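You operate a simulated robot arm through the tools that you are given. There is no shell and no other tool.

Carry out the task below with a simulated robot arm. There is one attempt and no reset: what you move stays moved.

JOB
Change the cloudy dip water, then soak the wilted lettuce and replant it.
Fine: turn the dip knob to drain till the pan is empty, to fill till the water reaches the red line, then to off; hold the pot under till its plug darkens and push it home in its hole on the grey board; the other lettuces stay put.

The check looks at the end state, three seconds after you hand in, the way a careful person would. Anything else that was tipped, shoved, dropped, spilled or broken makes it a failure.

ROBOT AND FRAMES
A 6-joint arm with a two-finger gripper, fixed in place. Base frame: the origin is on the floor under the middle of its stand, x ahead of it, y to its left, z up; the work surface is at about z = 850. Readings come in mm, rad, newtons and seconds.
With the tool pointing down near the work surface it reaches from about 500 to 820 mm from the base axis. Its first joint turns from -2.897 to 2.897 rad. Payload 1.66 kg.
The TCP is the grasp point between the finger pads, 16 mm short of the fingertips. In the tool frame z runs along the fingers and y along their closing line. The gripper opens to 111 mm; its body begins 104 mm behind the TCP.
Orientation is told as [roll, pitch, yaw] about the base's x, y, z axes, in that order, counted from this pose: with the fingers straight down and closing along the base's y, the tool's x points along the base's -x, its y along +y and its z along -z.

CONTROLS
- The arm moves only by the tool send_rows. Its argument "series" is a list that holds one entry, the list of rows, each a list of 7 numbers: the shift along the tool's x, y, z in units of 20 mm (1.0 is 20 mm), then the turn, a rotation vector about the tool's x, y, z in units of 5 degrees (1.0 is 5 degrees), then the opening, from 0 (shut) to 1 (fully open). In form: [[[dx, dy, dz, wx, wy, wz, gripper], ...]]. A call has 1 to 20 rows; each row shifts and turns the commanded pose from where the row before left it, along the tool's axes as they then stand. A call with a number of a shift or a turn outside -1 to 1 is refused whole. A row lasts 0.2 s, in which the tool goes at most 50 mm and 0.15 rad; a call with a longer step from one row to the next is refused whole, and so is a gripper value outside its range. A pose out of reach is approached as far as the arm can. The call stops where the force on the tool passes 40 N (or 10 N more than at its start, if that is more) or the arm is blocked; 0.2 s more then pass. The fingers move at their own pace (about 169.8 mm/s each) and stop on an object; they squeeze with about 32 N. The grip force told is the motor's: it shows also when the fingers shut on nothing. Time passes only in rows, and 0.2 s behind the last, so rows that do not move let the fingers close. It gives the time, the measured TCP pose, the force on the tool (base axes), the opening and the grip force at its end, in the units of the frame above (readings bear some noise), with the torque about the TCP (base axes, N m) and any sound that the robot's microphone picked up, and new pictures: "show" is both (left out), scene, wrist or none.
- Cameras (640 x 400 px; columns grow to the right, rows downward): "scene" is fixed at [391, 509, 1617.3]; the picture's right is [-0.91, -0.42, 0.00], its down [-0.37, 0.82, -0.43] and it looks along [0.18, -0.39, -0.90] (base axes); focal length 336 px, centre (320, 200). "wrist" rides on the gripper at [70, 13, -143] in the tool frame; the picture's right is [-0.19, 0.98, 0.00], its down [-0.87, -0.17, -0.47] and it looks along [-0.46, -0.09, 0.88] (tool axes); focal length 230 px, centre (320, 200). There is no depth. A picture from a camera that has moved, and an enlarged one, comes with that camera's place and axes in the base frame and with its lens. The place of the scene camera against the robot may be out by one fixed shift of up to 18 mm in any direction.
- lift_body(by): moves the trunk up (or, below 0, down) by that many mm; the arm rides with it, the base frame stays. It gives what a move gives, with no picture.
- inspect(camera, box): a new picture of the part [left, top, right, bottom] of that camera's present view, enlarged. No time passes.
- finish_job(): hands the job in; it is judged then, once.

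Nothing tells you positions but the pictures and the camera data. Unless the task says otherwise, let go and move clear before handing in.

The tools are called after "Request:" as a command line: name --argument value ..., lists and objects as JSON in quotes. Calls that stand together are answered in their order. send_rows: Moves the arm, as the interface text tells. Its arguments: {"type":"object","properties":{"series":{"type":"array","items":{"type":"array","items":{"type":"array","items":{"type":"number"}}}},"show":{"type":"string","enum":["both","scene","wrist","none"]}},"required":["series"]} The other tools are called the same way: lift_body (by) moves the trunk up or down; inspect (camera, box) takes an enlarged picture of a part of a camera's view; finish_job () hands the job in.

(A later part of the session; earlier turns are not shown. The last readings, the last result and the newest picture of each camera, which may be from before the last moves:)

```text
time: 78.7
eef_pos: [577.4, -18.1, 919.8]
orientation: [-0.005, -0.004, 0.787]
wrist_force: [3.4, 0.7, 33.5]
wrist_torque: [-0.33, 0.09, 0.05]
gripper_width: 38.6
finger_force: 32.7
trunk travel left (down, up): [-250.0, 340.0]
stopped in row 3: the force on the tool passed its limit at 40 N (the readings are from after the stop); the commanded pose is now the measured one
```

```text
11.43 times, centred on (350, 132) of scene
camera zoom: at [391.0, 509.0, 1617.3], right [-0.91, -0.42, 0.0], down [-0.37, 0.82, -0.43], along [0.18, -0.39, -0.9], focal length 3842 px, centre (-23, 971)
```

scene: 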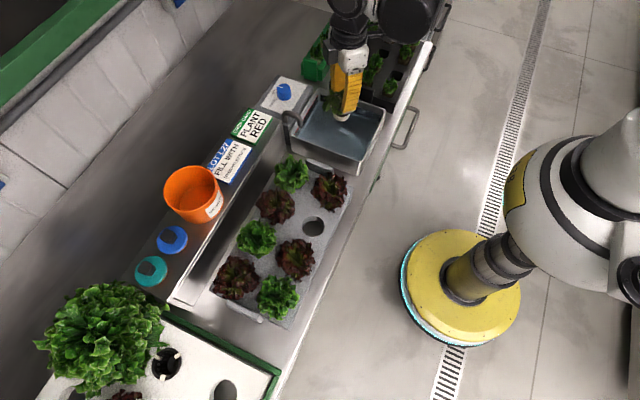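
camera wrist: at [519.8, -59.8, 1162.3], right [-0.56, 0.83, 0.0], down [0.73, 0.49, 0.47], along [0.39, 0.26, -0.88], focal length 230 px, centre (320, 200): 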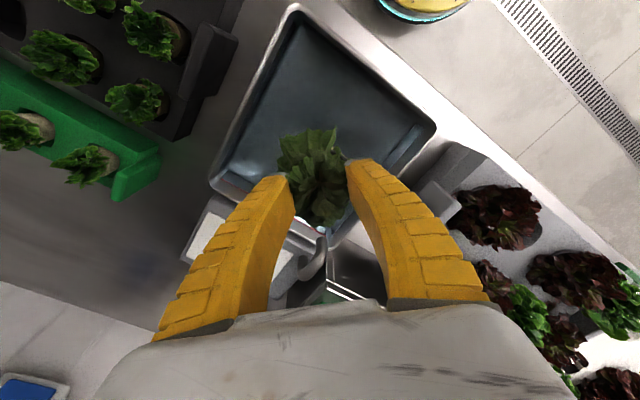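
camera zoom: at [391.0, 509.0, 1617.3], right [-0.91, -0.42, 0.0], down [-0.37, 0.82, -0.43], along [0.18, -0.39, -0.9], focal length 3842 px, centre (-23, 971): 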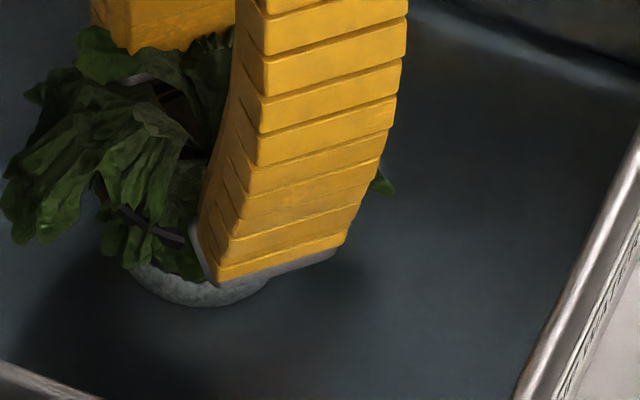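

The pot touched the pan floor, so that's the deepest. I'll ease up 2 mm, check the grip, and hold there to soak.

Request:
send_rows --series '[[[0, 0, -0.1, 0, 0, 0, 0.3], [0, 0, 0, 0, 0, 0, 0.3], [0, 0, 0, 0, 0, 0, 0.3]]]' --show "wrist"

Request:
inspect --camera "scene" --box '[330, 115, 370, 150]'

Request:
inspect --camera "wrist" --box '[275, 120, 365, 230]'

```text
time: 79.5
eef_pos: [576.9, -19.3, 920.7]
orientation: [-0.005, -0.004, 0.786]
wrist_force: [3.0, -0.7, 21.8]
wrist_torque: [-0.28, 0.04, 0.01]
gripper_width: 37.9
finger_force: 31.3
trunk travel left (down, up): [-250.0, 340.0]
camera wrist: at [518.8, -59.1, 1062.8], right [-0.56, 0.83, 0.0], down [0.73, 0.49, 0.48], along [0.4, 0.26, -0.88], focal length 230 px, centre (320, 200)
```

wrist: 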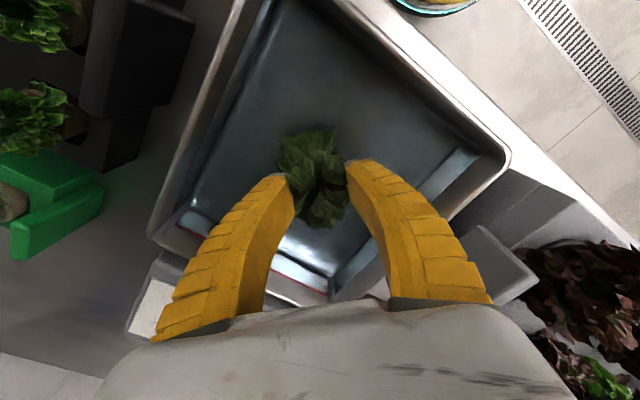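

```text
11.43 times, centred on (350, 132) of scene
camera zoom: at [391.0, 509.0, 1617.3], right [-0.91, -0.42, 0.0], down [-0.37, 0.82, -0.43], along [0.18, -0.39, -0.9], focal length 3842 px, centre (-23, 971)
```

zoom: 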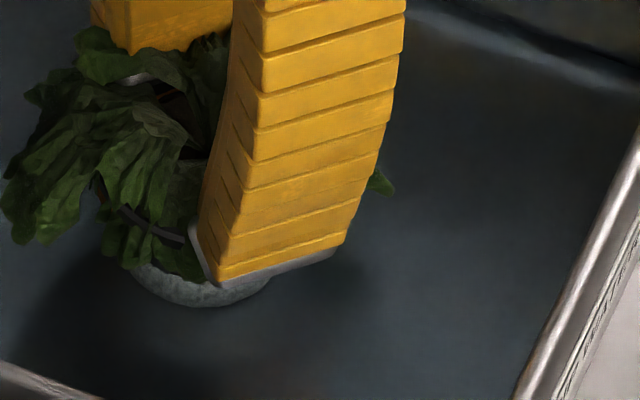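

```text
3.64 times, centred on (320, 175) of wrist
camera zoom: at [518.8, -59.1, 1062.8], right [-0.56, 0.83, 0.0], down [0.73, 0.49, 0.48], along [0.4, 0.26, -0.88], focal length 837 px, centre (320, 291)
```

zoom: 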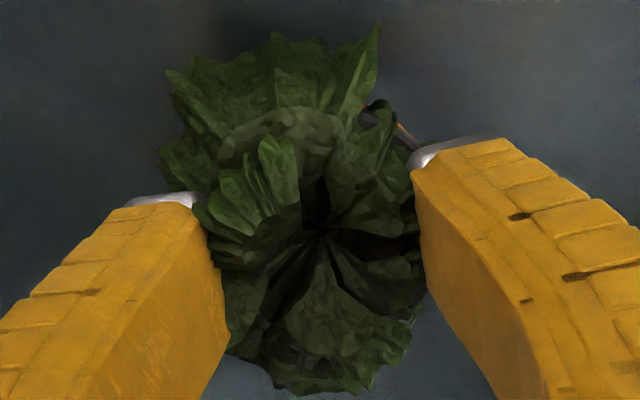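

Request:
send_rows --series '[[[0, 0, -0.15, 0, 0, 0, 0.3], [0, 0, 0, 0, 0, 0, 0.3], [0, 0, 0, 0, 0, 0, 0.3], [0, 0, 0, 0, 0, 0, 0.3], [0, 0, 0, 0, 0, 0, 0.3], [0, 0, 0, 0, 0, 0, 0.3]]]' --show "none"

Request:
inspect --camera "scene" --box '[330, 115, 370, 150]'

```text
time: 80.9
eef_pos: [579.5, -19.0, 922.7]
orientation: [-0.004, -0.001, 0.785]
wrist_force: [0.5, 0.2, 0.4]
wrist_torque: [0.02, -0.03, -0.02]
gripper_width: 37.7
finger_force: 31.4
trunk travel left (down, up): [-250.0, 340.0]
```

```text
11.43 times, centred on (350, 132) of scene
camera zoom: at [391.0, 509.0, 1617.3], right [-0.91, -0.42, 0.0], down [-0.37, 0.82, -0.43], along [0.18, -0.39, -0.9], focal length 3842 px, centre (-23, 971)
```

zoom: 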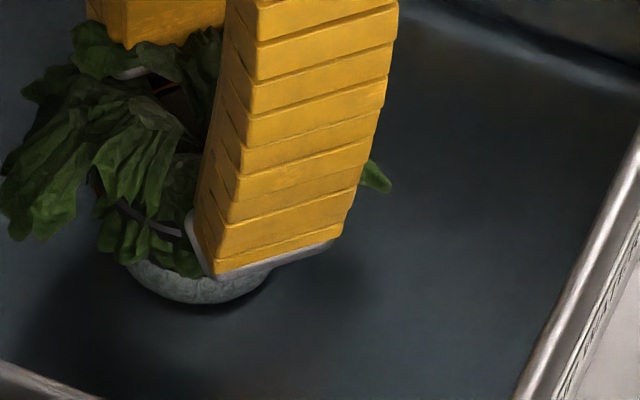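

The force is back to zero, with the pot about 2 mm above the floor. I'll soak here for a few seconds.

Request:
send_rows --series '[[[0, 0, 0, 0, 0, 0, 0.3], [0, 0, 0, 0, 0, 0, 0.3], [0, 0, 0, 0, 0, 0, 0.3], [0, 0, 0, 0, 0, 0, 0.3], [0, 0, 0, 0, 0, 0, 0.3], [0, 0, 0, 0, 0, 0, 0.3], [0, 0, 0, 0, 0, 0, 0.3], [0, 0, 0, 0, 0, 0, 0.3], [0, 0, 0, 0, 0, 0, 0.3], [0, 0, 0, 0, 0, 0, 0.3], [0, 0, 0, 0, 0, 0, 0.3], [0, 0, 0, 0, 0, 0, 0.3], [0, 0, 0, 0, 0, 0, 0.3], [0, 0, 0, 0, 0, 0, 0.3], [0, 0, 0, 0, 0, 0, 0.3], [0, 0, 0, 0, 0, 0, 0.3], [0, 0, 0, 0, 0, 0, 0.3], [0, 0, 0, 0, 0, 0, 0.3], [0, 0, 0, 0, 0, 0, 0.3], [0, 0, 0, 0, 0, 0, 0.3]]]' --show "none"

Request:
inspect --camera "scene" --box '[330, 115, 370, 150]'

Request:
inspect --camera "scene" --box '[338, 125, 362, 145]'

```text
time: 85.1
eef_pos: [578.9, -17.7, 924.3]
orientation: [-0.003, 0.0, 0.786]
wrist_force: [-0.8, -0.8, -0.2]
wrist_torque: [-0.01, -0.03, -0.01]
gripper_width: 37.6
finger_force: 32.2
trunk travel left (down, up): [-250.0, 340.0]
```

```text
11.43 times, centred on (350, 132) of scene
camera zoom: at [391.0, 509.0, 1617.3], right [-0.91, -0.42, 0.0], down [-0.37, 0.82, -0.43], along [0.18, -0.39, -0.9], focal length 3842 px, centre (-23, 971)
```

zoom: 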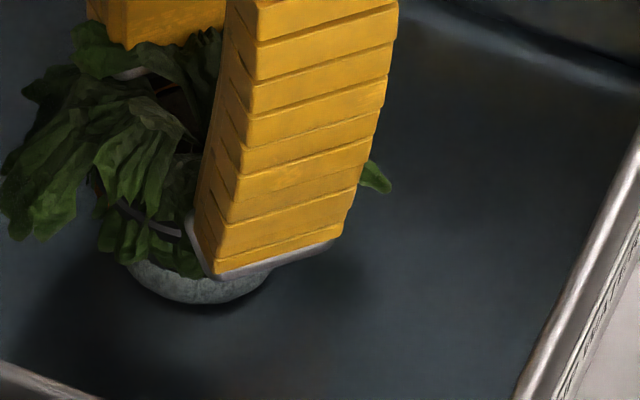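

```text
16.00 times, centred on (350, 135) of scene
camera zoom: at [391.0, 509.0, 1617.3], right [-0.91, -0.42, 0.0], down [-0.37, 0.82, -0.43], along [0.18, -0.39, -0.9], focal length 5379 px, centre (-160, 1240)
```

zoom: 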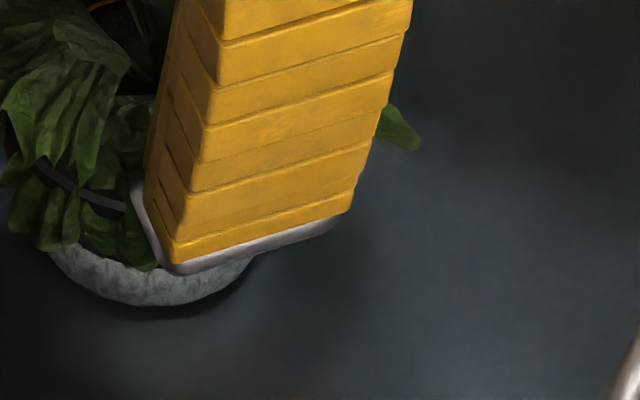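

It's hard to judge the colour through the water. I'll raise the pot just above the surface, still over the pan, and look at the plug.

Request:
send_rows --series '[[[0, 0, -0.5, 0, 0, 0, 0.3], [0, 0, -0.5, 0, 0, 0, 0.3], [0, 0, -0.5, 0, 0, 0, 0.3], [0, 0, -0.5, 0, 0, 0, 0.3], [0, 0, -0.5, 0, 0, 0, 0.3], [0, 0, -0.5, 0, 0, 0, 0.3], [0, 0, 0, 0, 0, 0, 0.3]]]' --show "none"

Request:
inspect --camera "scene" --box '[320, 100, 370, 145]'

Request:
inspect --camera "wrist" --box '[275, 120, 365, 230]'

```text
time: 86.7
eef_pos: [577.1, -18.7, 984.1]
orientation: [-0.003, -0.001, 0.786]
wrist_force: [0.1, 0.3, -0.6]
wrist_torque: [0.02, -0.02, -0.03]
gripper_width: 37.9
finger_force: 32.0
trunk travel left (down, up): [-250.0, 340.0]
```

```text
8.89 times, centred on (345, 122) of scene
camera zoom: at [391.0, 509.0, 1617.3], right [-0.91, -0.42, 0.0], down [-0.37, 0.82, -0.43], along [0.18, -0.39, -0.9], focal length 2988 px, centre (98, 889)
```

zoom: 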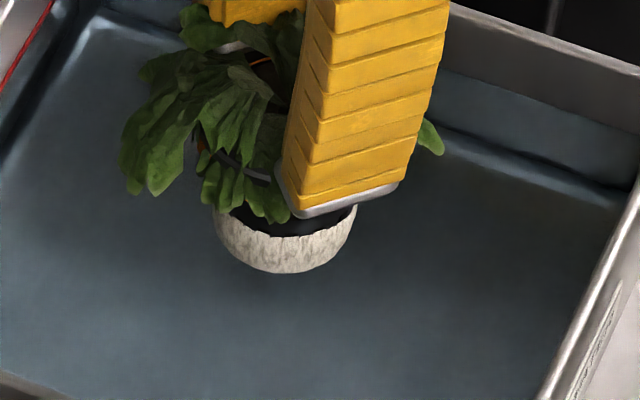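

```text
3.64 times, centred on (320, 175) of wrist
camera zoom: at [518.9, -59.1, 1126.4], right [-0.56, 0.83, 0.0], down [0.73, 0.49, 0.47], along [0.39, 0.26, -0.88], focal length 837 px, centre (320, 291)
```

zoom: 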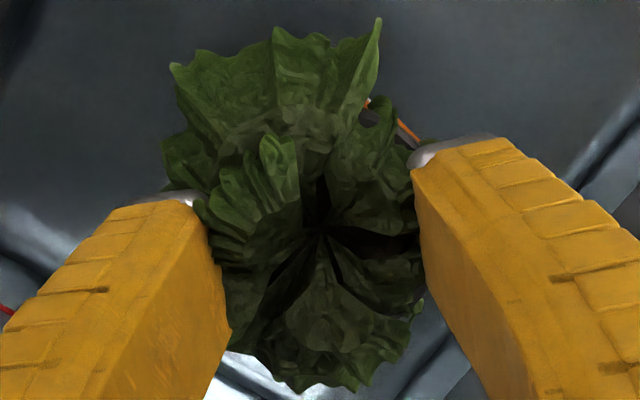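

The plug still looks pale, but there's an orange ring showing under the rim. I'll look closely at that.

Request:
inspect --camera "scene" --box '[328, 108, 352, 128]'

Request:
inspect --camera "wrist" --box '[325, 138, 355, 162]'

Request:
inspect --camera "scene" --box '[305, 82, 335, 112]'

```text
16.00 times, centred on (340, 118) of scene
camera zoom: at [391.0, 509.0, 1617.3], right [-0.91, -0.42, 0.0], down [-0.37, 0.82, -0.43], along [0.18, -0.39, -0.9], focal length 5379 px, centre (0, 1512)
```

zoom: 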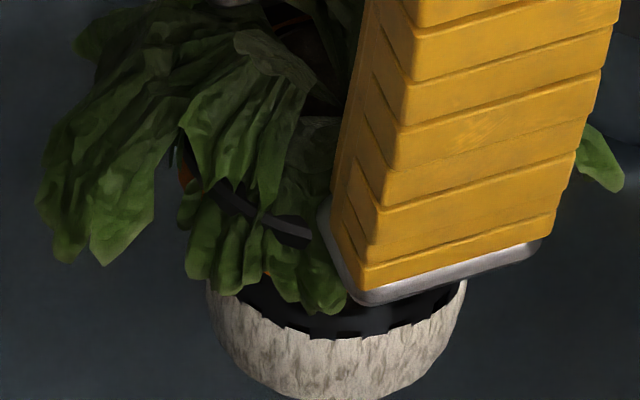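

```text
16.00 times, centred on (340, 150) of wrist
camera zoom: at [518.9, -59.1, 1126.4], right [-0.56, 0.83, 0.0], down [0.73, 0.49, 0.47], along [0.39, 0.26, -0.88], focal length 3681 px, centre (0, 1000)
```

zoom: 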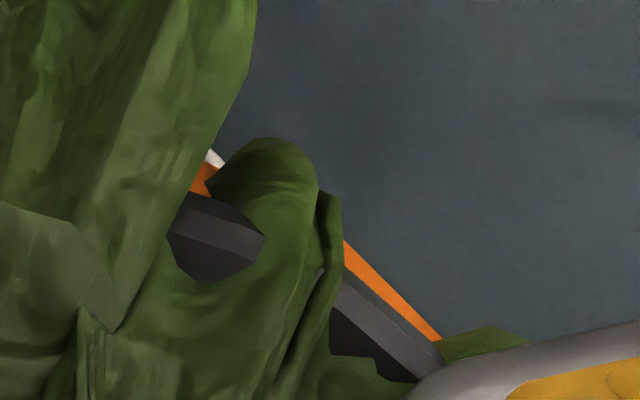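

```text
13.33 times, centred on (320, 97) of scene
camera zoom: at [391.0, 509.0, 1617.3], right [-0.91, -0.42, 0.0], down [-0.37, 0.82, -0.43], along [0.18, -0.39, -0.9], focal length 4482 px, centre (320, 1573)
```

zoom: 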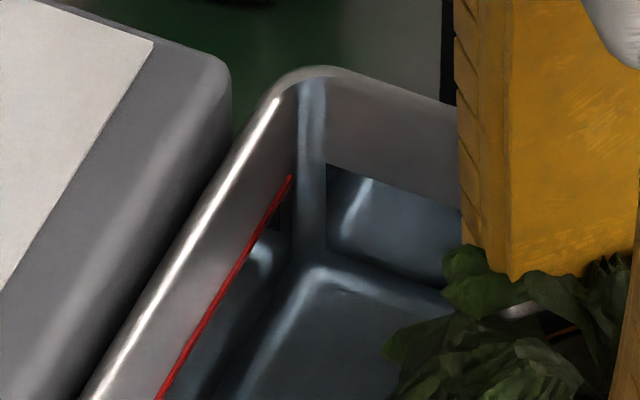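

The water is still exactly at the red line; the orange ring looks like a seating mark on the pot. I'll lower again partway and look for the waterline on the plug to judge the real depth.

Request:
send_rows --series '[[[0, 0, 0.5, 0, 0, 0, 0.3], [0, 0, 0.5, 0, 0, 0, 0.3], [0, 0, 0.5, 0, 0, 0, 0.3], [0, 0, 0.5, 0, 0, 0, 0.3], [0, 0, 0, 0, 0, 0, 0.3]]]' --show "none"

Request:
inspect --camera "scene" --box '[330, 112, 366, 142]'

```text
time: 87.9
eef_pos: [577.1, -21.2, 943.6]
orientation: [-0.003, -0.002, 0.784]
wrist_force: [0.3, -0.2, -0.1]
wrist_torque: [0.01, -0.04, -0.02]
gripper_width: 37.6
finger_force: 32.2
trunk travel left (down, up): [-250.0, 340.0]
```

```text
13.33 times, centred on (348, 127) of scene
camera zoom: at [391.0, 509.0, 1617.3], right [-0.91, -0.42, 0.0], down [-0.37, 0.82, -0.43], along [0.18, -0.39, -0.9], focal length 4482 px, centre (-53, 1173)
```

zoom: 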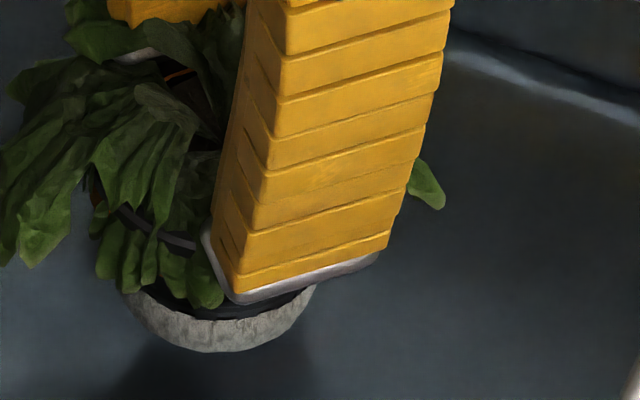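

The plug is clearly immersed at this depth, so it may simply need longer at full depth. I'll go back down to just above the floor and hold much longer.

Request:
send_rows --series '[[[0, 0, 0.3, 0, 0, 0, 0.3], [0, 0, 0.3, 0, 0, 0, 0.3], [0, 0, 0.3, 0, 0, 0, 0.3], [0, 0, 0.15, 0, 0, 0, 0.3], [0, 0, 0, 0, 0, 0, 0.3], [0, 0, 0, 0, 0, 0, 0.3], [0, 0, 0, 0, 0, 0, 0.3], [0, 0, 0, 0, 0, 0, 0.3], [0, 0, 0, 0, 0, 0, 0.3], [0, 0, 0, 0, 0, 0, 0.3], [0, 0, 0, 0, 0, 0, 0.3], [0, 0, 0, 0, 0, 0, 0.3], [0, 0, 0, 0, 0, 0, 0.3], [0, 0, 0, 0, 0, 0, 0.3], [0, 0, 0, 0, 0, 0, 0.3], [0, 0, 0, 0, 0, 0, 0.3], [0, 0, 0, 0, 0, 0, 0.3], [0, 0, 0, 0, 0, 0, 0.3], [0, 0, 0, 0, 0, 0, 0.3], [0, 0, 0, 0, 0, 0, 0.3]]]' --show "none"

Request:
inspect --camera "scene" --box '[330, 112, 366, 142]'

```text
time: 92.1
eef_pos: [579.1, -18.9, 923.3]
orientation: [-0.003, -0.001, 0.787]
wrist_force: [-0.1, 0.2, -1.4]
wrist_torque: [0.01, 0.02, -0.01]
gripper_width: 37.6
finger_force: 32.1
trunk travel left (down, up): [-250.0, 340.0]
```

```text
13.33 times, centred on (348, 127) of scene
camera zoom: at [391.0, 509.0, 1617.3], right [-0.91, -0.42, 0.0], down [-0.37, 0.82, -0.43], along [0.18, -0.39, -0.9], focal length 4482 px, centre (-53, 1173)
```

zoom: 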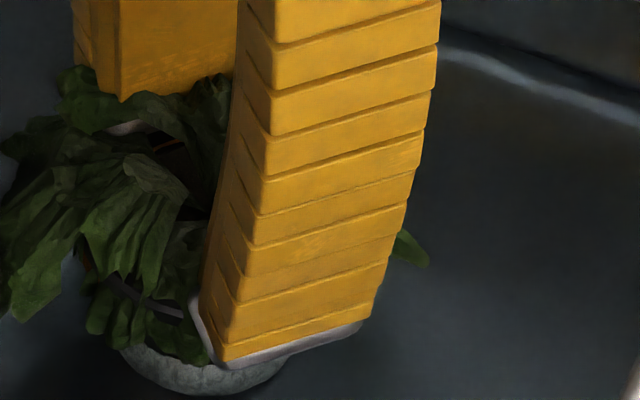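

Request:
send_rows --series '[[[0, 0, 0, 0, 0, 0, 0.3], [0, 0, 0, 0, 0, 0, 0.3], [0, 0, 0, 0, 0, 0, 0.3], [0, 0, 0, 0, 0, 0, 0.3], [0, 0, 0, 0, 0, 0, 0.3], [0, 0, 0, 0, 0, 0, 0.3], [0, 0, 0, 0, 0, 0, 0.3], [0, 0, 0, 0, 0, 0, 0.3], [0, 0, 0, 0, 0, 0, 0.3], [0, 0, 0, 0, 0, 0, 0.3], [0, 0, 0, 0, 0, 0, 0.3], [0, 0, 0, 0, 0, 0, 0.3], [0, 0, 0, 0, 0, 0, 0.3], [0, 0, 0, 0, 0, 0, 0.3], [0, 0, 0, 0, 0, 0, 0.3], [0, 0, 0, 0, 0, 0, 0.3], [0, 0, 0, 0, 0, 0, 0.3], [0, 0, 0, 0, 0, 0, 0.3], [0, 0, 0, 0, 0, 0, 0.3], [0, 0, 0, 0, 0, 0, 0.3]]]' --show "none"

Request:
inspect --camera "scene" --box '[330, 120, 366, 150]'

Request:
inspect --camera "wrist" --box '[260, 100, 380, 230]'

```text
time: 96.3
eef_pos: [578.0, -19.1, 921.6]
orientation: [-0.003, -0.002, 0.786]
wrist_force: [0.4, -0.7, -0.4]
wrist_torque: [-0.01, 0.04, -0.02]
gripper_width: 37.4
finger_force: 31.7
trunk travel left (down, up): [-250.0, 340.0]
```

```text
13.33 times, centred on (348, 135) of scene
camera zoom: at [391.0, 509.0, 1617.3], right [-0.91, -0.42, 0.0], down [-0.37, 0.82, -0.43], along [0.18, -0.39, -0.9], focal length 4482 px, centre (-53, 1067)
```

zoom: 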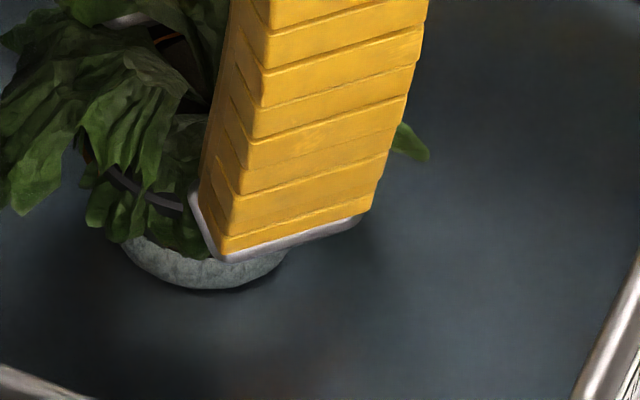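

```text
3.08 times, centred on (320, 165) of wrist
camera zoom: at [520.1, -59.2, 1064.7], right [-0.56, 0.83, 0.0], down [0.73, 0.49, 0.47], along [0.39, 0.26, -0.88], focal length 708 px, centre (320, 308)
```

zoom: 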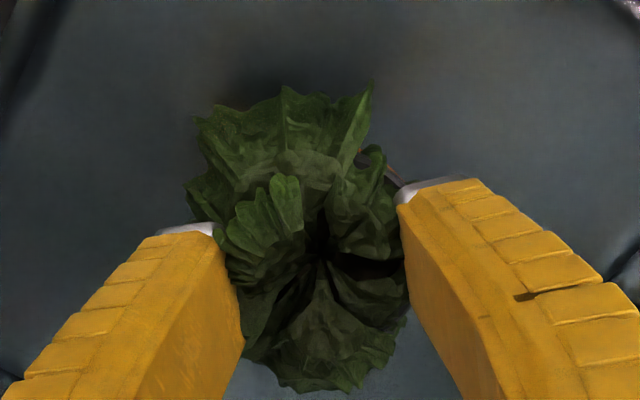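

I can't tell through the water, so I'll lift it clear again and compare with the earlier picture at the same zoom.

Request:
send_rows --series '[[[0, 0, -0.5, 0, 0, 0, 0.3], [0, 0, -0.5, 0, 0, 0, 0.3], [0, 0, -0.5, 0, 0, 0, 0.3], [0, 0, -0.5, 0, 0, 0, 0.3], [0, 0, -0.5, 0, 0, 0, 0.3], [0, 0, -0.6, 0, 0, 0, 0.3], [0, 0, 0, 0, 0, 0, 0.3]]]' --show "none"

Request:
inspect --camera "scene" --box '[320, 100, 370, 145]'

Request:
inspect --camera "scene" --box '[328, 108, 352, 128]'

```text
time: 97.9
eef_pos: [579.2, -19.4, 984.5]
orientation: [-0.003, -0.001, 0.783]
wrist_force: [-0.2, 0.3, -0.4]
wrist_torque: [-0.01, -0.01, 0.0]
gripper_width: 37.6
finger_force: 32.1
trunk travel left (down, up): [-250.0, 340.0]
```

```text
8.89 times, centred on (345, 122) of scene
camera zoom: at [391.0, 509.0, 1617.3], right [-0.91, -0.42, 0.0], down [-0.37, 0.82, -0.43], along [0.18, -0.39, -0.9], focal length 2988 px, centre (98, 889)
```

zoom: 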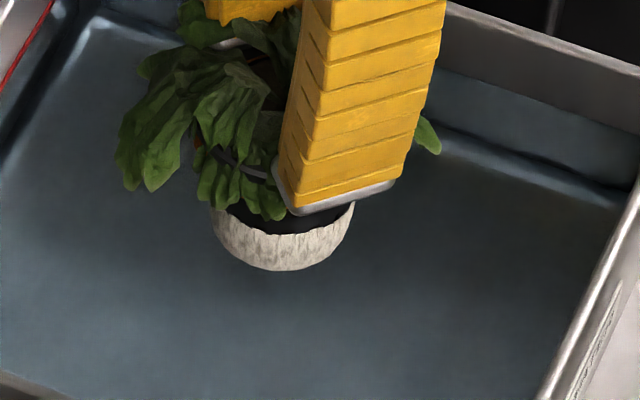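

```text
16.00 times, centred on (340, 118) of scene
camera zoom: at [391.0, 509.0, 1617.3], right [-0.91, -0.42, 0.0], down [-0.37, 0.82, -0.43], along [0.18, -0.39, -0.9], focal length 5379 px, centre (0, 1512)
```

zoom: 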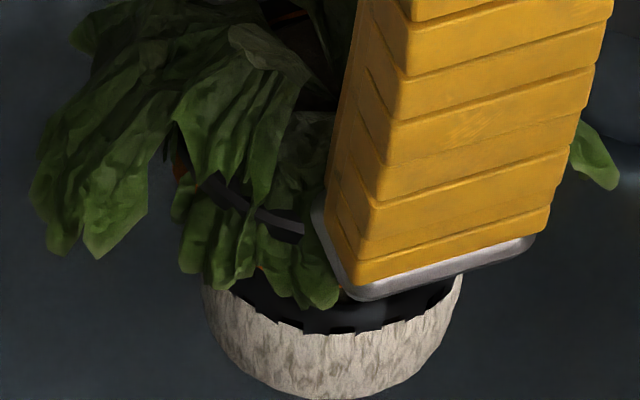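

No change in the plug. I'll check the ring in the wrist view again and compare the whole pot from here.

Request:
inspect --camera "wrist" --box '[325, 138, 355, 162]'

Request:
inspect --camera "scene" --box '[336, 122, 350, 134]'

Request:
inspect --camera "scene" --box '[290, 10, 450, 110]'

```text
16.00 times, centred on (340, 150) of wrist
camera zoom: at [519.8, -59.0, 1127.2], right [-0.56, 0.83, 0.0], down [0.73, 0.49, 0.47], along [0.39, 0.26, -0.88], focal length 3681 px, centre (0, 1000)
```

zoom: 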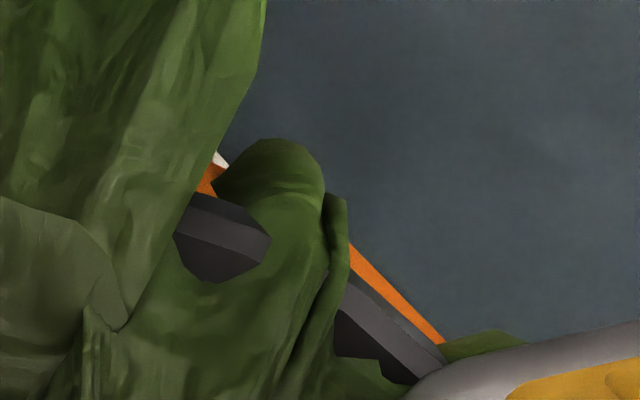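

```text
16.00 times, centred on (343, 128) of scene
camera zoom: at [391.0, 509.0, 1617.3], right [-0.91, -0.42, 0.0], down [-0.37, 0.82, -0.43], along [0.18, -0.39, -0.9], focal length 5379 px, centre (-48, 1352)
```

zoom: 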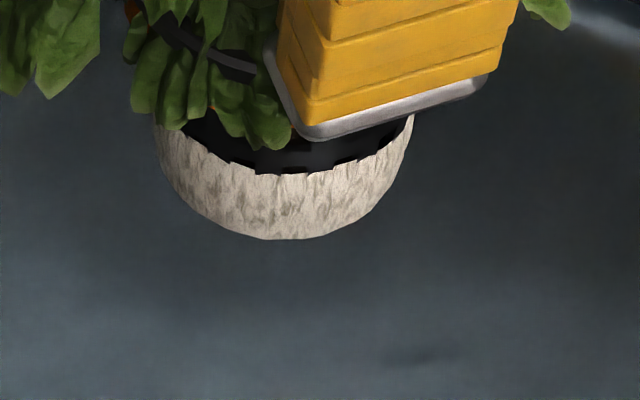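

```text
4.00 times, centred on (370, 60) of scene
camera zoom: at [391.0, 509.0, 1617.3], right [-0.91, -0.42, 0.0], down [-0.37, 0.82, -0.43], along [0.18, -0.39, -0.9], focal length 1345 px, centre (120, 760)
```

zoom: 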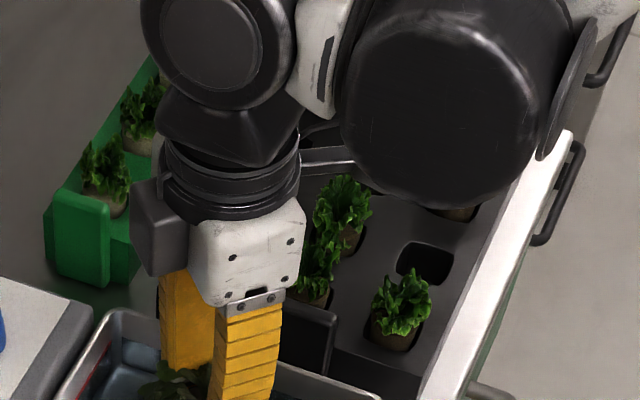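

The plug shows no darkening at all yet. I'll try one long continuous soak at full depth, just touching the pan floor.

Request:
send_rows --series '[[[0, 0, 0.5, 0, 0, 0, 0.3], [0, 0, 0.5, 0, 0, 0, 0.3], [0, 0, 0.5, 0, 0, 0, 0.3], [0, 0, 0.5, 0, 0, 0, 0.3], [0, 0, 0.5, 0, 0, 0, 0.3], [0, 0, 0.3, 0, 0, 0, 0.3], [0, 0, 0.2, 0, 0, 0, 0.3], [0, 0, 0.11, 0, 0, 0, 0.3], [0, 0, 0, 0, 0, 0, 0.3], [0, 0, 0, 0, 0, 0, 0.3]]]' --show "none"

Request:
send_rows --series '[[[0, 0, 0, 0, 0, 0, 0.3], [0, 0, 0, 0, 0, 0, 0.3], [0, 0, 0, 0, 0, 0, 0.3], [0, 0, 0, 0, 0, 0, 0.3], [0, 0, 0, 0, 0, 0, 0.3], [0, 0, 0, 0, 0, 0, 0.3], [0, 0, 0, 0, 0, 0, 0.3], [0, 0, 0, 0, 0, 0, 0.3], [0, 0, 0, 0, 0, 0, 0.3], [0, 0, 0, 0, 0, 0, 0.3], [0, 0, 0, 0, 0, 0, 0.3], [0, 0, 0, 0, 0, 0, 0.3], [0, 0, 0, 0, 0, 0, 0.3], [0, 0, 0, 0, 0, 0, 0.3], [0, 0, 0, 0, 0, 0, 0.3], [0, 0, 0, 0, 0, 0, 0.3], [0, 0, 0, 0, 0, 0, 0.3], [0, 0, 0, 0, 0, 0, 0.3], [0, 0, 0, 0, 0, 0, 0.3], [0, 0, 0, 0, 0, 0, 0.3]]]' --show "none"

Request:
inspect --camera "scene" --box '[330, 120, 366, 150]'

```text
time: 100.1
eef_pos: [578.8, -18.4, 921.6]
orientation: [-0.003, -0.003, 0.785]
wrist_force: [0.2, -0.5, -1.0]
wrist_torque: [-0.02, -0.01, -0.01]
gripper_width: 37.9
finger_force: 31.7
trunk travel left (down, up): [-250.0, 340.0]
```

```text
time: 104.3
eef_pos: [578.8, -18.5, 923.5]
orientation: [-0.003, -0.001, 0.786]
wrist_force: [0.9, -0.9, -0.5]
wrist_torque: [0.0, 0.03, 0.02]
gripper_width: 37.5
finger_force: 31.7
trunk travel left (down, up): [-250.0, 340.0]
```

```text
13.33 times, centred on (348, 135) of scene
camera zoom: at [391.0, 509.0, 1617.3], right [-0.91, -0.42, 0.0], down [-0.37, 0.82, -0.43], along [0.18, -0.39, -0.9], focal length 4482 px, centre (-53, 1067)
```

zoom: 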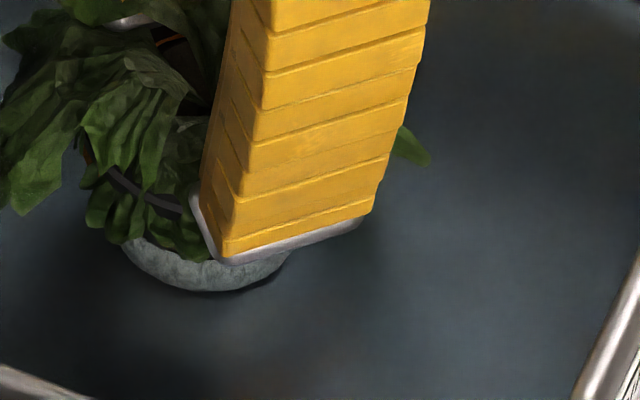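

I'll keep holding for a longer stretch and compare.

Request:
send_rows --series '[[[0, 0, 0, 0, 0, 0, 0.3], [0, 0, 0, 0, 0, 0, 0.3], [0, 0, 0, 0, 0, 0, 0.3], [0, 0, 0, 0, 0, 0, 0.3], [0, 0, 0, 0, 0, 0, 0.3], [0, 0, 0, 0, 0, 0, 0.3], [0, 0, 0, 0, 0, 0, 0.3], [0, 0, 0, 0, 0, 0, 0.3], [0, 0, 0, 0, 0, 0, 0.3], [0, 0, 0, 0, 0, 0, 0.3], [0, 0, 0, 0, 0, 0, 0.3], [0, 0, 0, 0, 0, 0, 0.3], [0, 0, 0, 0, 0, 0, 0.3], [0, 0, 0, 0, 0, 0, 0.3], [0, 0, 0, 0, 0, 0, 0.3], [0, 0, 0, 0, 0, 0, 0.3], [0, 0, 0, 0, 0, 0, 0.3], [0, 0, 0, 0, 0, 0, 0.3], [0, 0, 0, 0, 0, 0, 0.3], [0, 0, 0, 0, 0, 0, 0.3]]]' --show "none"

Request:
send_rows --series '[[[0, 0, 0, 0, 0, 0, 0.3], [0, 0, 0, 0, 0, 0, 0.3], [0, 0, 0, 0, 0, 0, 0.3], [0, 0, 0, 0, 0, 0, 0.3], [0, 0, 0, 0, 0, 0, 0.3], [0, 0, 0, 0, 0, 0, 0.3], [0, 0, 0, 0, 0, 0, 0.3], [0, 0, 0, 0, 0, 0, 0.3], [0, 0, 0, 0, 0, 0, 0.3], [0, 0, 0, 0, 0, 0, 0.3], [0, 0, 0, 0, 0, 0, 0.3], [0, 0, 0, 0, 0, 0, 0.3], [0, 0, 0, 0, 0, 0, 0.3], [0, 0, 0, 0, 0, 0, 0.3], [0, 0, 0, 0, 0, 0, 0.3], [0, 0, 0, 0, 0, 0, 0.3], [0, 0, 0, 0, 0, 0, 0.3], [0, 0, 0, 0, 0, 0, 0.3], [0, 0, 0, 0, 0, 0, 0.3], [0, 0, 0, 0, 0, 0, 0.3]]]' --show "none"

Request:
send_rows --series '[[[0, 0, 0, 0, 0, 0, 0.3], [0, 0, 0, 0, 0, 0, 0.3], [0, 0, 0, 0, 0, 0, 0.3], [0, 0, 0, 0, 0, 0, 0.3], [0, 0, 0, 0, 0, 0, 0.3], [0, 0, 0, 0, 0, 0, 0.3], [0, 0, 0, 0, 0, 0, 0.3], [0, 0, 0, 0, 0, 0, 0.3], [0, 0, 0, 0, 0, 0, 0.3], [0, 0, 0, 0, 0, 0, 0.3], [0, 0, 0, 0, 0, 0, 0.3], [0, 0, 0, 0, 0, 0, 0.3], [0, 0, 0, 0, 0, 0, 0.3], [0, 0, 0, 0, 0, 0, 0.3], [0, 0, 0, 0, 0, 0, 0.3], [0, 0, 0, 0, 0, 0, 0.3], [0, 0, 0, 0, 0, 0, 0.3], [0, 0, 0, 0, 0, 0, 0.3], [0, 0, 0, 0, 0, 0, 0.3], [0, 0, 0, 0, 0, 0, 0.3]]]' --show "scene"

Request:
inspect --camera "scene" --box '[330, 120, 366, 150]'

```text
time: 108.5
eef_pos: [578.3, -19.7, 921.6]
orientation: [-0.002, -0.003, 0.785]
wrist_force: [0.3, -0.5, -0.1]
wrist_torque: [-0.04, 0.02, -0.01]
gripper_width: 37.4
finger_force: 31.6
trunk travel left (down, up): [-250.0, 340.0]
```

```text
time: 112.7
eef_pos: [578.1, -17.7, 922.1]
orientation: [-0.003, -0.002, 0.785]
wrist_force: [0.1, 0.2, -0.8]
wrist_torque: [-0.03, 0.04, -0.04]
gripper_width: 37.2
finger_force: 31.8
trunk travel left (down, up): [-250.0, 340.0]
```

```text
time: 116.9
eef_pos: [578.8, -18.1, 922.3]
orientation: [-0.002, -0.002, 0.786]
wrist_force: [0.2, 0.0, -0.1]
wrist_torque: [0.01, -0.01, 0.0]
gripper_width: 37.2
finger_force: 32.1
trunk travel left (down, up): [-250.0, 340.0]
```

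scene: 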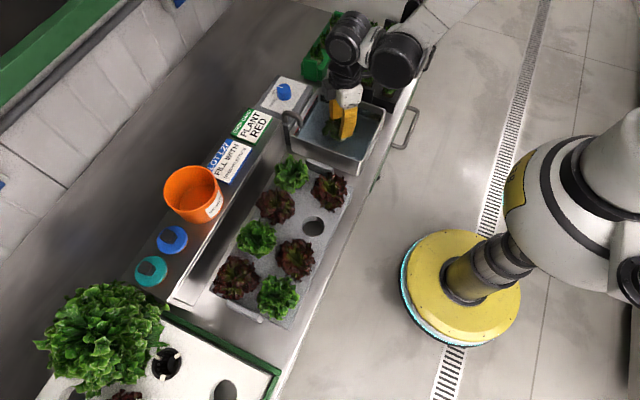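

```text
13.33 times, centred on (348, 135) of scene
camera zoom: at [391.0, 509.0, 1617.3], right [-0.91, -0.42, 0.0], down [-0.37, 0.82, -0.43], along [0.18, -0.39, -0.9], focal length 4482 px, centre (-53, 1067)
```

zoom: 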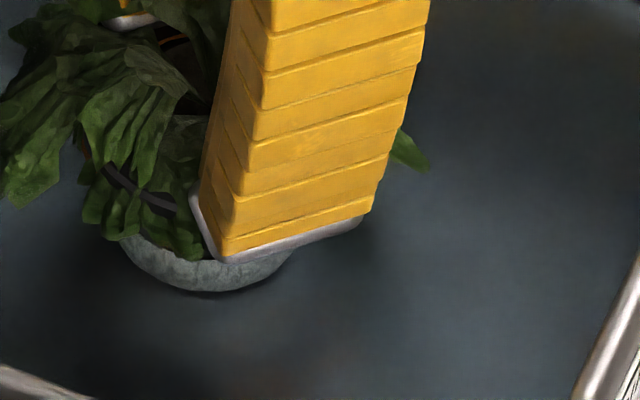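

The pale fibrous part may be the roots rather than the plug; the plug itself would be inside the pot, visible from above between the leaves. I'll look down into the pot.

Request:
inspect --camera "wrist" --box '[295, 150, 355, 210]'

Request:
inspect --camera "scene" --box '[328, 112, 350, 132]'

```text
6.67 times, centred on (325, 180) of wrist
camera zoom: at [519.7, -58.8, 1064.7], right [-0.56, 0.83, 0.0], down [0.73, 0.49, 0.47], along [0.39, 0.26, -0.88], focal length 1534 px, centre (287, 333)
```

zoom: 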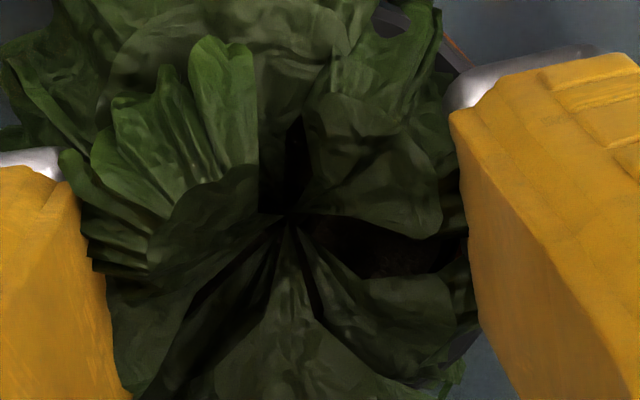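

```text
16.00 times, centred on (339, 122) of scene
camera zoom: at [391.0, 509.0, 1617.3], right [-0.91, -0.42, 0.0], down [-0.37, 0.82, -0.43], along [0.18, -0.39, -0.9], focal length 5379 px, centre (16, 1448)
```

zoom: 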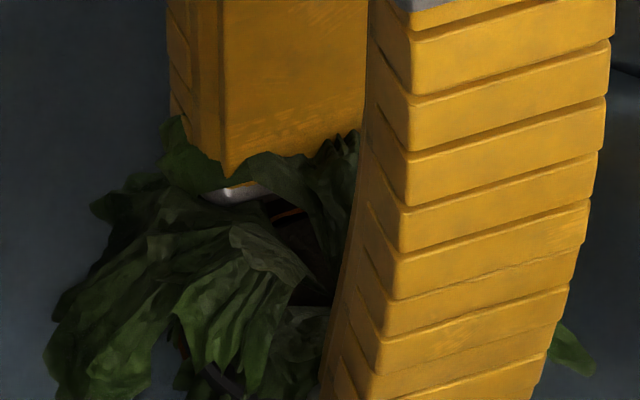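

The plug inside the pot, which was a light taupe at the start, now looks almost black from above. I'll raise the pot to the same pose as before dipping and compare the same views.

Request:
send_rows --series '[[[0, 0, -0.3, 0, 0, 0, 0.3], [0, 0, -0.5, 0, 0, 0, 0.3], [0, 0, -0.5, 0, 0, 0, 0.3], [0, 0, -0.5, 0, 0, 0, 0.3], [0, 0, -0.5, 0, 0, 0, 0.3], [0, 0, -0.5, 0, 0, 0, 0.3], [0, 0, -0.5, 0, 0, 0, 0.3], [0, 0, -0.5, 0, 0, 0, 0.3], [0, 0, -0.5, 0, 0, 0, 0.3], [0, 0, -0.5, 0, 0, 0, 0.3], [0, 0, -0.5, 0, 0, 0, 0.3], [0, 0, -0.5, 0, 0, 0, 0.3], [0, 0, -0.5, 0, 0, 0, 0.3], [0, 0, -0.5, 0, 0, 0, 0.3], [0, 0, -0.5, 0, 0, 0, 0.3], [0, 0, -0.5, 0, 0, 0, 0.3], [0, 0, -0.5, 0, 0, 0, 0.3], [0, 0, -0.5, 0, 0, 0, 0.3], [0, 0, -0.5, 0, 0, 0, 0.3], [0, 0, 0, 0, 0, 0, 0.3]]]' --show "wrist"

Request:
inspect --camera "wrist" --box '[260, 110, 380, 230]'

Request:
inspect --camera "scene" --box '[325, 65, 375, 120]'

Request:
inspect --camera "wrist" --box '[295, 150, 355, 210]'

```text
time: 121.1
eef_pos: [578.6, -18.2, 1106.3]
orientation: [-0.003, -0.001, 0.784]
wrist_force: [-0.4, -0.6, -0.8]
wrist_torque: [0.01, 0.04, 0.0]
gripper_width: 37.2
finger_force: 32.0
trunk travel left (down, up): [-250.0, 340.0]
camera wrist: at [520.0, -59.5, 1249.9], right [-0.56, 0.83, 0.0], down [0.73, 0.49, 0.47], along [0.39, 0.26, -0.88], focal length 230 px, centre (320, 200)
```

wrist: 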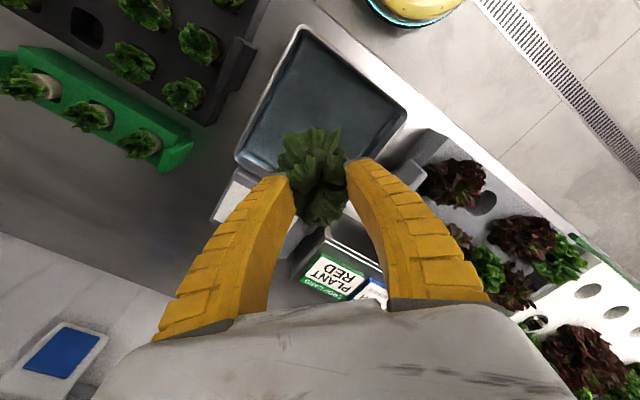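

```text
3.33 times, centred on (320, 170) of wrist
camera zoom: at [520.0, -59.5, 1249.9], right [-0.56, 0.83, 0.0], down [0.73, 0.49, 0.47], along [0.39, 0.26, -0.88], focal length 767 px, centre (320, 300)
```

zoom: 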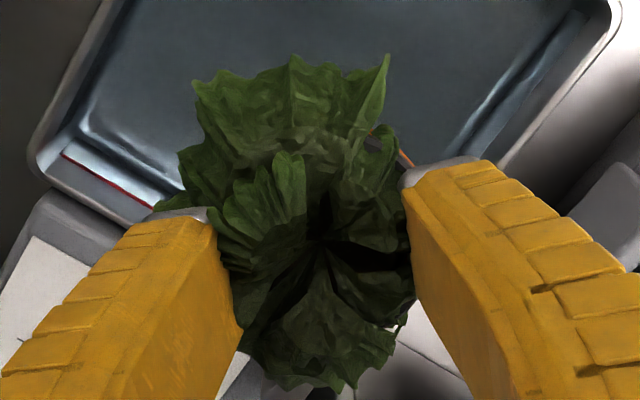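

```text
7.27 times, centred on (350, 92) of scene
camera zoom: at [391.0, 509.0, 1617.3], right [-0.91, -0.42, 0.0], down [-0.37, 0.82, -0.43], along [0.18, -0.39, -0.9], focal length 2445 px, centre (102, 982)
```

zoom: 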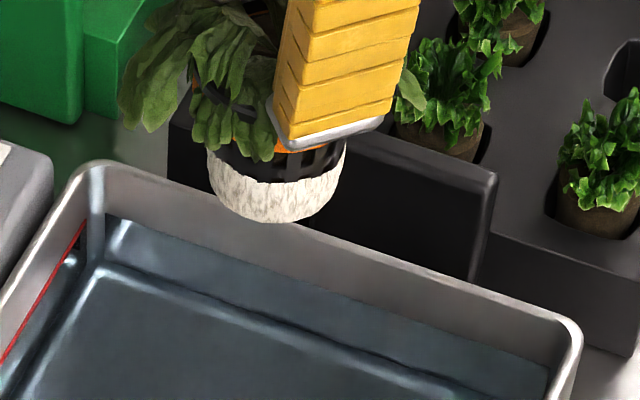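

```text
6.67 times, centred on (325, 180) of wrist
camera zoom: at [520.0, -59.5, 1249.9], right [-0.56, 0.83, 0.0], down [0.73, 0.49, 0.47], along [0.39, 0.26, -0.88], focal length 1534 px, centre (287, 333)
```

zoom: 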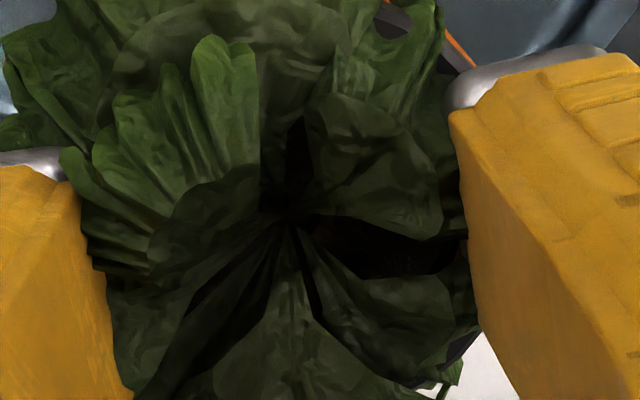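

The plug inside now looks very dark, much darker than the light taupe seen before. An orange band shows just below the fingertips, so I'll check closely how securely the rim is still held.

Request:
inspect --camera "scene" --box '[337, 72, 357, 97]'

Request:
inspect --camera "wrist" --box '[325, 138, 355, 168]'

Request:
inspect --camera "wrist" --box '[265, 150, 310, 200]'

```text
16.00 times, centred on (347, 84) of scene
camera zoom: at [391.0, 509.0, 1617.3], right [-0.91, -0.42, 0.0], down [-0.37, 0.82, -0.43], along [0.18, -0.39, -0.9], focal length 5379 px, centre (-112, 2048)
```

zoom: 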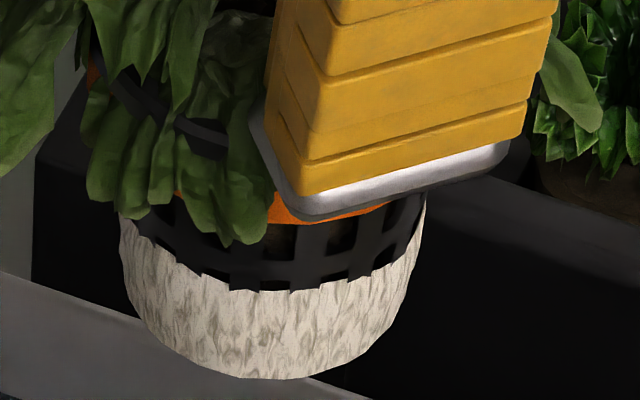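

```text
13.33 times, centred on (340, 153) of wrist
camera zoom: at [520.0, -59.5, 1249.9], right [-0.56, 0.83, 0.0], down [0.73, 0.49, 0.47], along [0.39, 0.26, -0.88], focal length 3068 px, centre (53, 827)
```

zoom: 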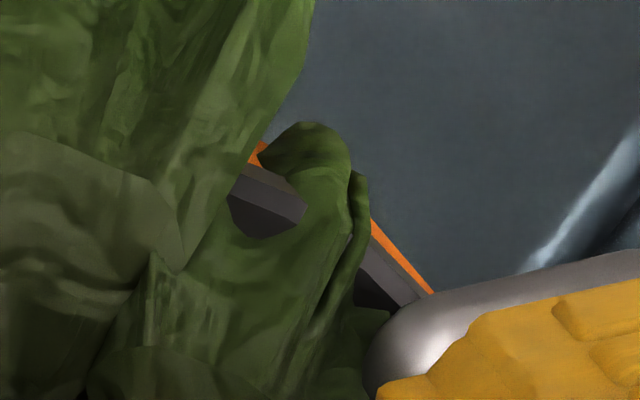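

```text
8.00 times, centred on (288, 175) of wrist
camera zoom: at [520.0, -59.5, 1249.9], right [-0.56, 0.83, 0.0], down [0.73, 0.49, 0.47], along [0.39, 0.26, -0.88], focal length 1841 px, centre (580, 400)
```

zoom: 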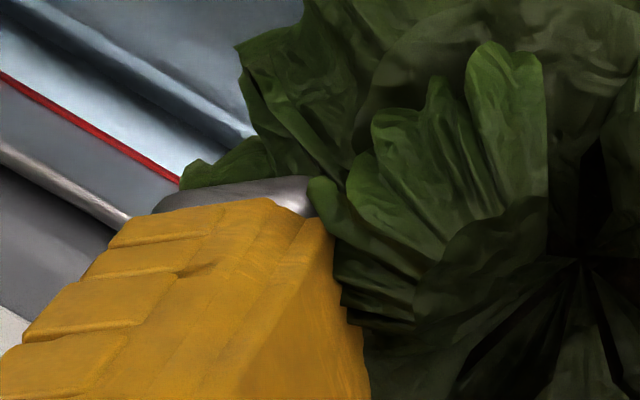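

The basket clearly holds: the plug behind its slots is now dark brown, and the pale fringe at the bottom is the root mat. I'll carry it back at height over its hole and check alignment.

Request:
send_rows --series '[[[-0.6135, 0.9119, 0, 0, 0, 0, 0.3], [-0.6135, 0.9119, 0, 0, 0, 0, 0.3], [-0.6135, 0.9119, 0, 0, 0, 0, 0.3], [-0.6135, 0.9119, 0, 0, 0, 0, 0.3], [-0.6135, 0.9119, 0, 0, 0, 0, 0.3], [-0.6135, 0.9119, 0, 0, 0, 0, 0.3], [-0.6135, 0.9119, 0, 0, 0, 0, 0.3], [-0.6135, 0.9119, 0, 0, 0, 0, 0.3], [-0.6135, 0.9119, 0, 0, 0, 0, 0.3], [-0.6135, 0.9119, 0, 0, 0, 0, 0.3], [-0.6135, 0.9119, 0, 0, 0, 0, 0.3], [-0.6135, 0.9119, 0, 0, 0, 0, 0.3], [-0.6135, 0.9119, 0, 0, 0, 0, 0.3], [0, 0, 0, 0, 0, 0, 0.3], [0, 0, 0, 0, 0, 0, 0.3]]]' --show "both"

Request:
inspect --camera "scene" --box '[270, 150, 350, 250]'

Request:
inspect --camera "wrist" --box '[260, 100, 380, 230]'

```text
time: 124.3
eef_pos: [523.4, 260.9, 1105.5]
orientation: [-0.003, -0.002, 0.784]
wrist_force: [0.1, 0.7, -0.4]
wrist_torque: [0.02, -0.01, 0.02]
gripper_width: 36.8
finger_force: 32.0
trunk travel left (down, up): [-250.0, 340.0]
camera wrist: at [464.7, 221.7, 1249.4], right [-0.56, 0.83, 0.0], down [0.73, 0.49, 0.47], along [0.39, 0.26, -0.88], focal length 230 px, centre (320, 200)
```

scene: 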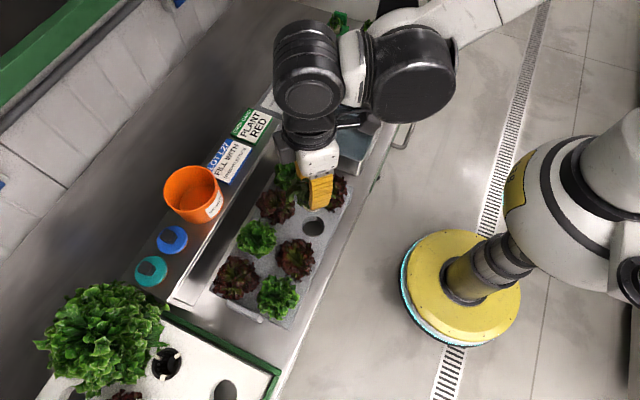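
wrist: 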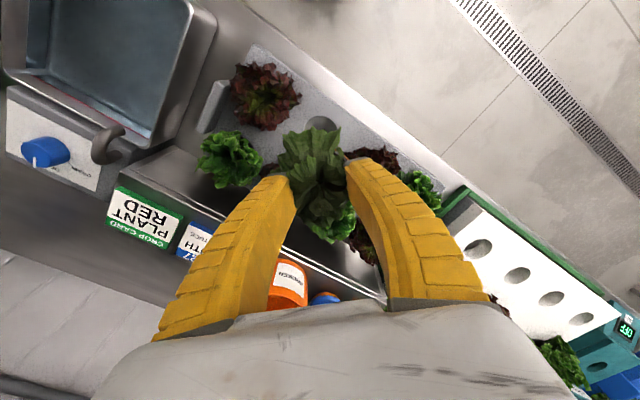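

```text
4.00 times, centred on (310, 200) of scene
camera zoom: at [391.0, 509.0, 1617.3], right [-0.91, -0.42, 0.0], down [-0.37, 0.82, -0.43], along [0.18, -0.39, -0.9], focal length 1345 px, centre (360, 200)
```

zoom: 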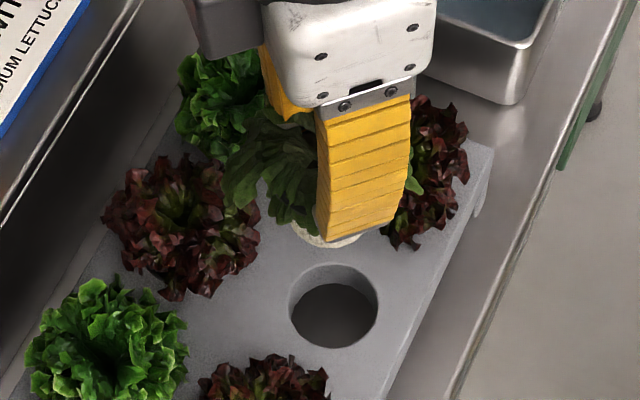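

```text
3.08 times, centred on (320, 165) of wrist
camera zoom: at [464.7, 221.7, 1249.4], right [-0.56, 0.83, 0.0], down [0.73, 0.49, 0.47], along [0.39, 0.26, -0.88], focal length 708 px, centre (320, 308)
```

zoom: 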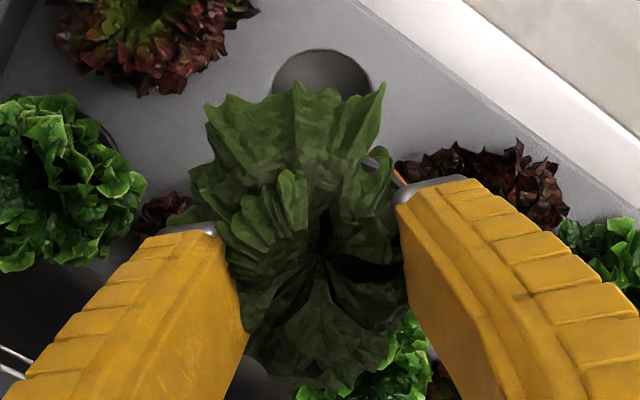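

Request:
inspect --camera "wrist" --box '[295, 140, 355, 210]'

Request:
inspect --camera "scene" --box '[300, 190, 330, 215]'

```text
5.71 times, centred on (325, 175) of wrist
camera zoom: at [464.7, 221.7, 1249.4], right [-0.56, 0.83, 0.0], down [0.73, 0.49, 0.47], along [0.39, 0.26, -0.88], focal length 1315 px, centre (291, 343)
```

zoom: 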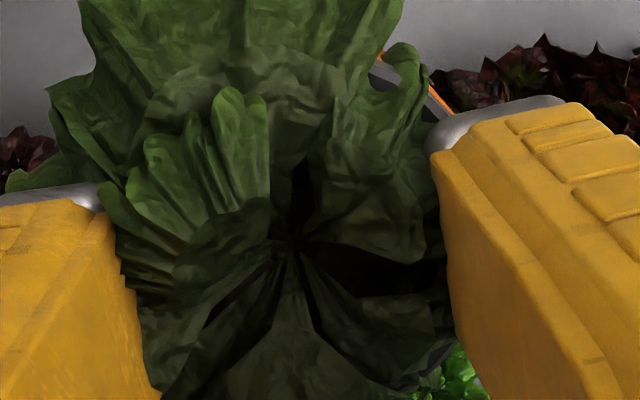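

```text
16.00 times, centred on (315, 202) of scene
camera zoom: at [391.0, 509.0, 1617.3], right [-0.91, -0.42, 0.0], down [-0.37, 0.82, -0.43], along [0.18, -0.39, -0.9], focal length 5379 px, centre (400, 160)
```

zoom: 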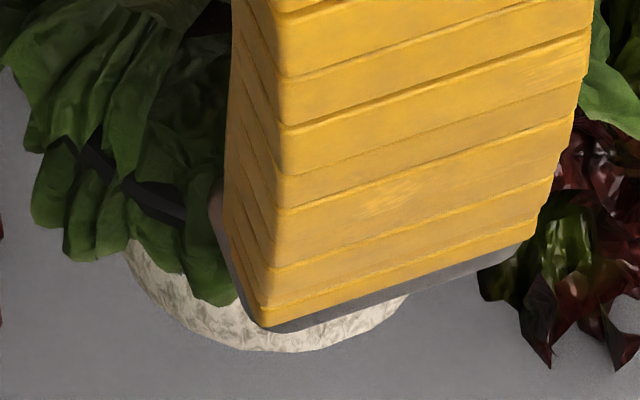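

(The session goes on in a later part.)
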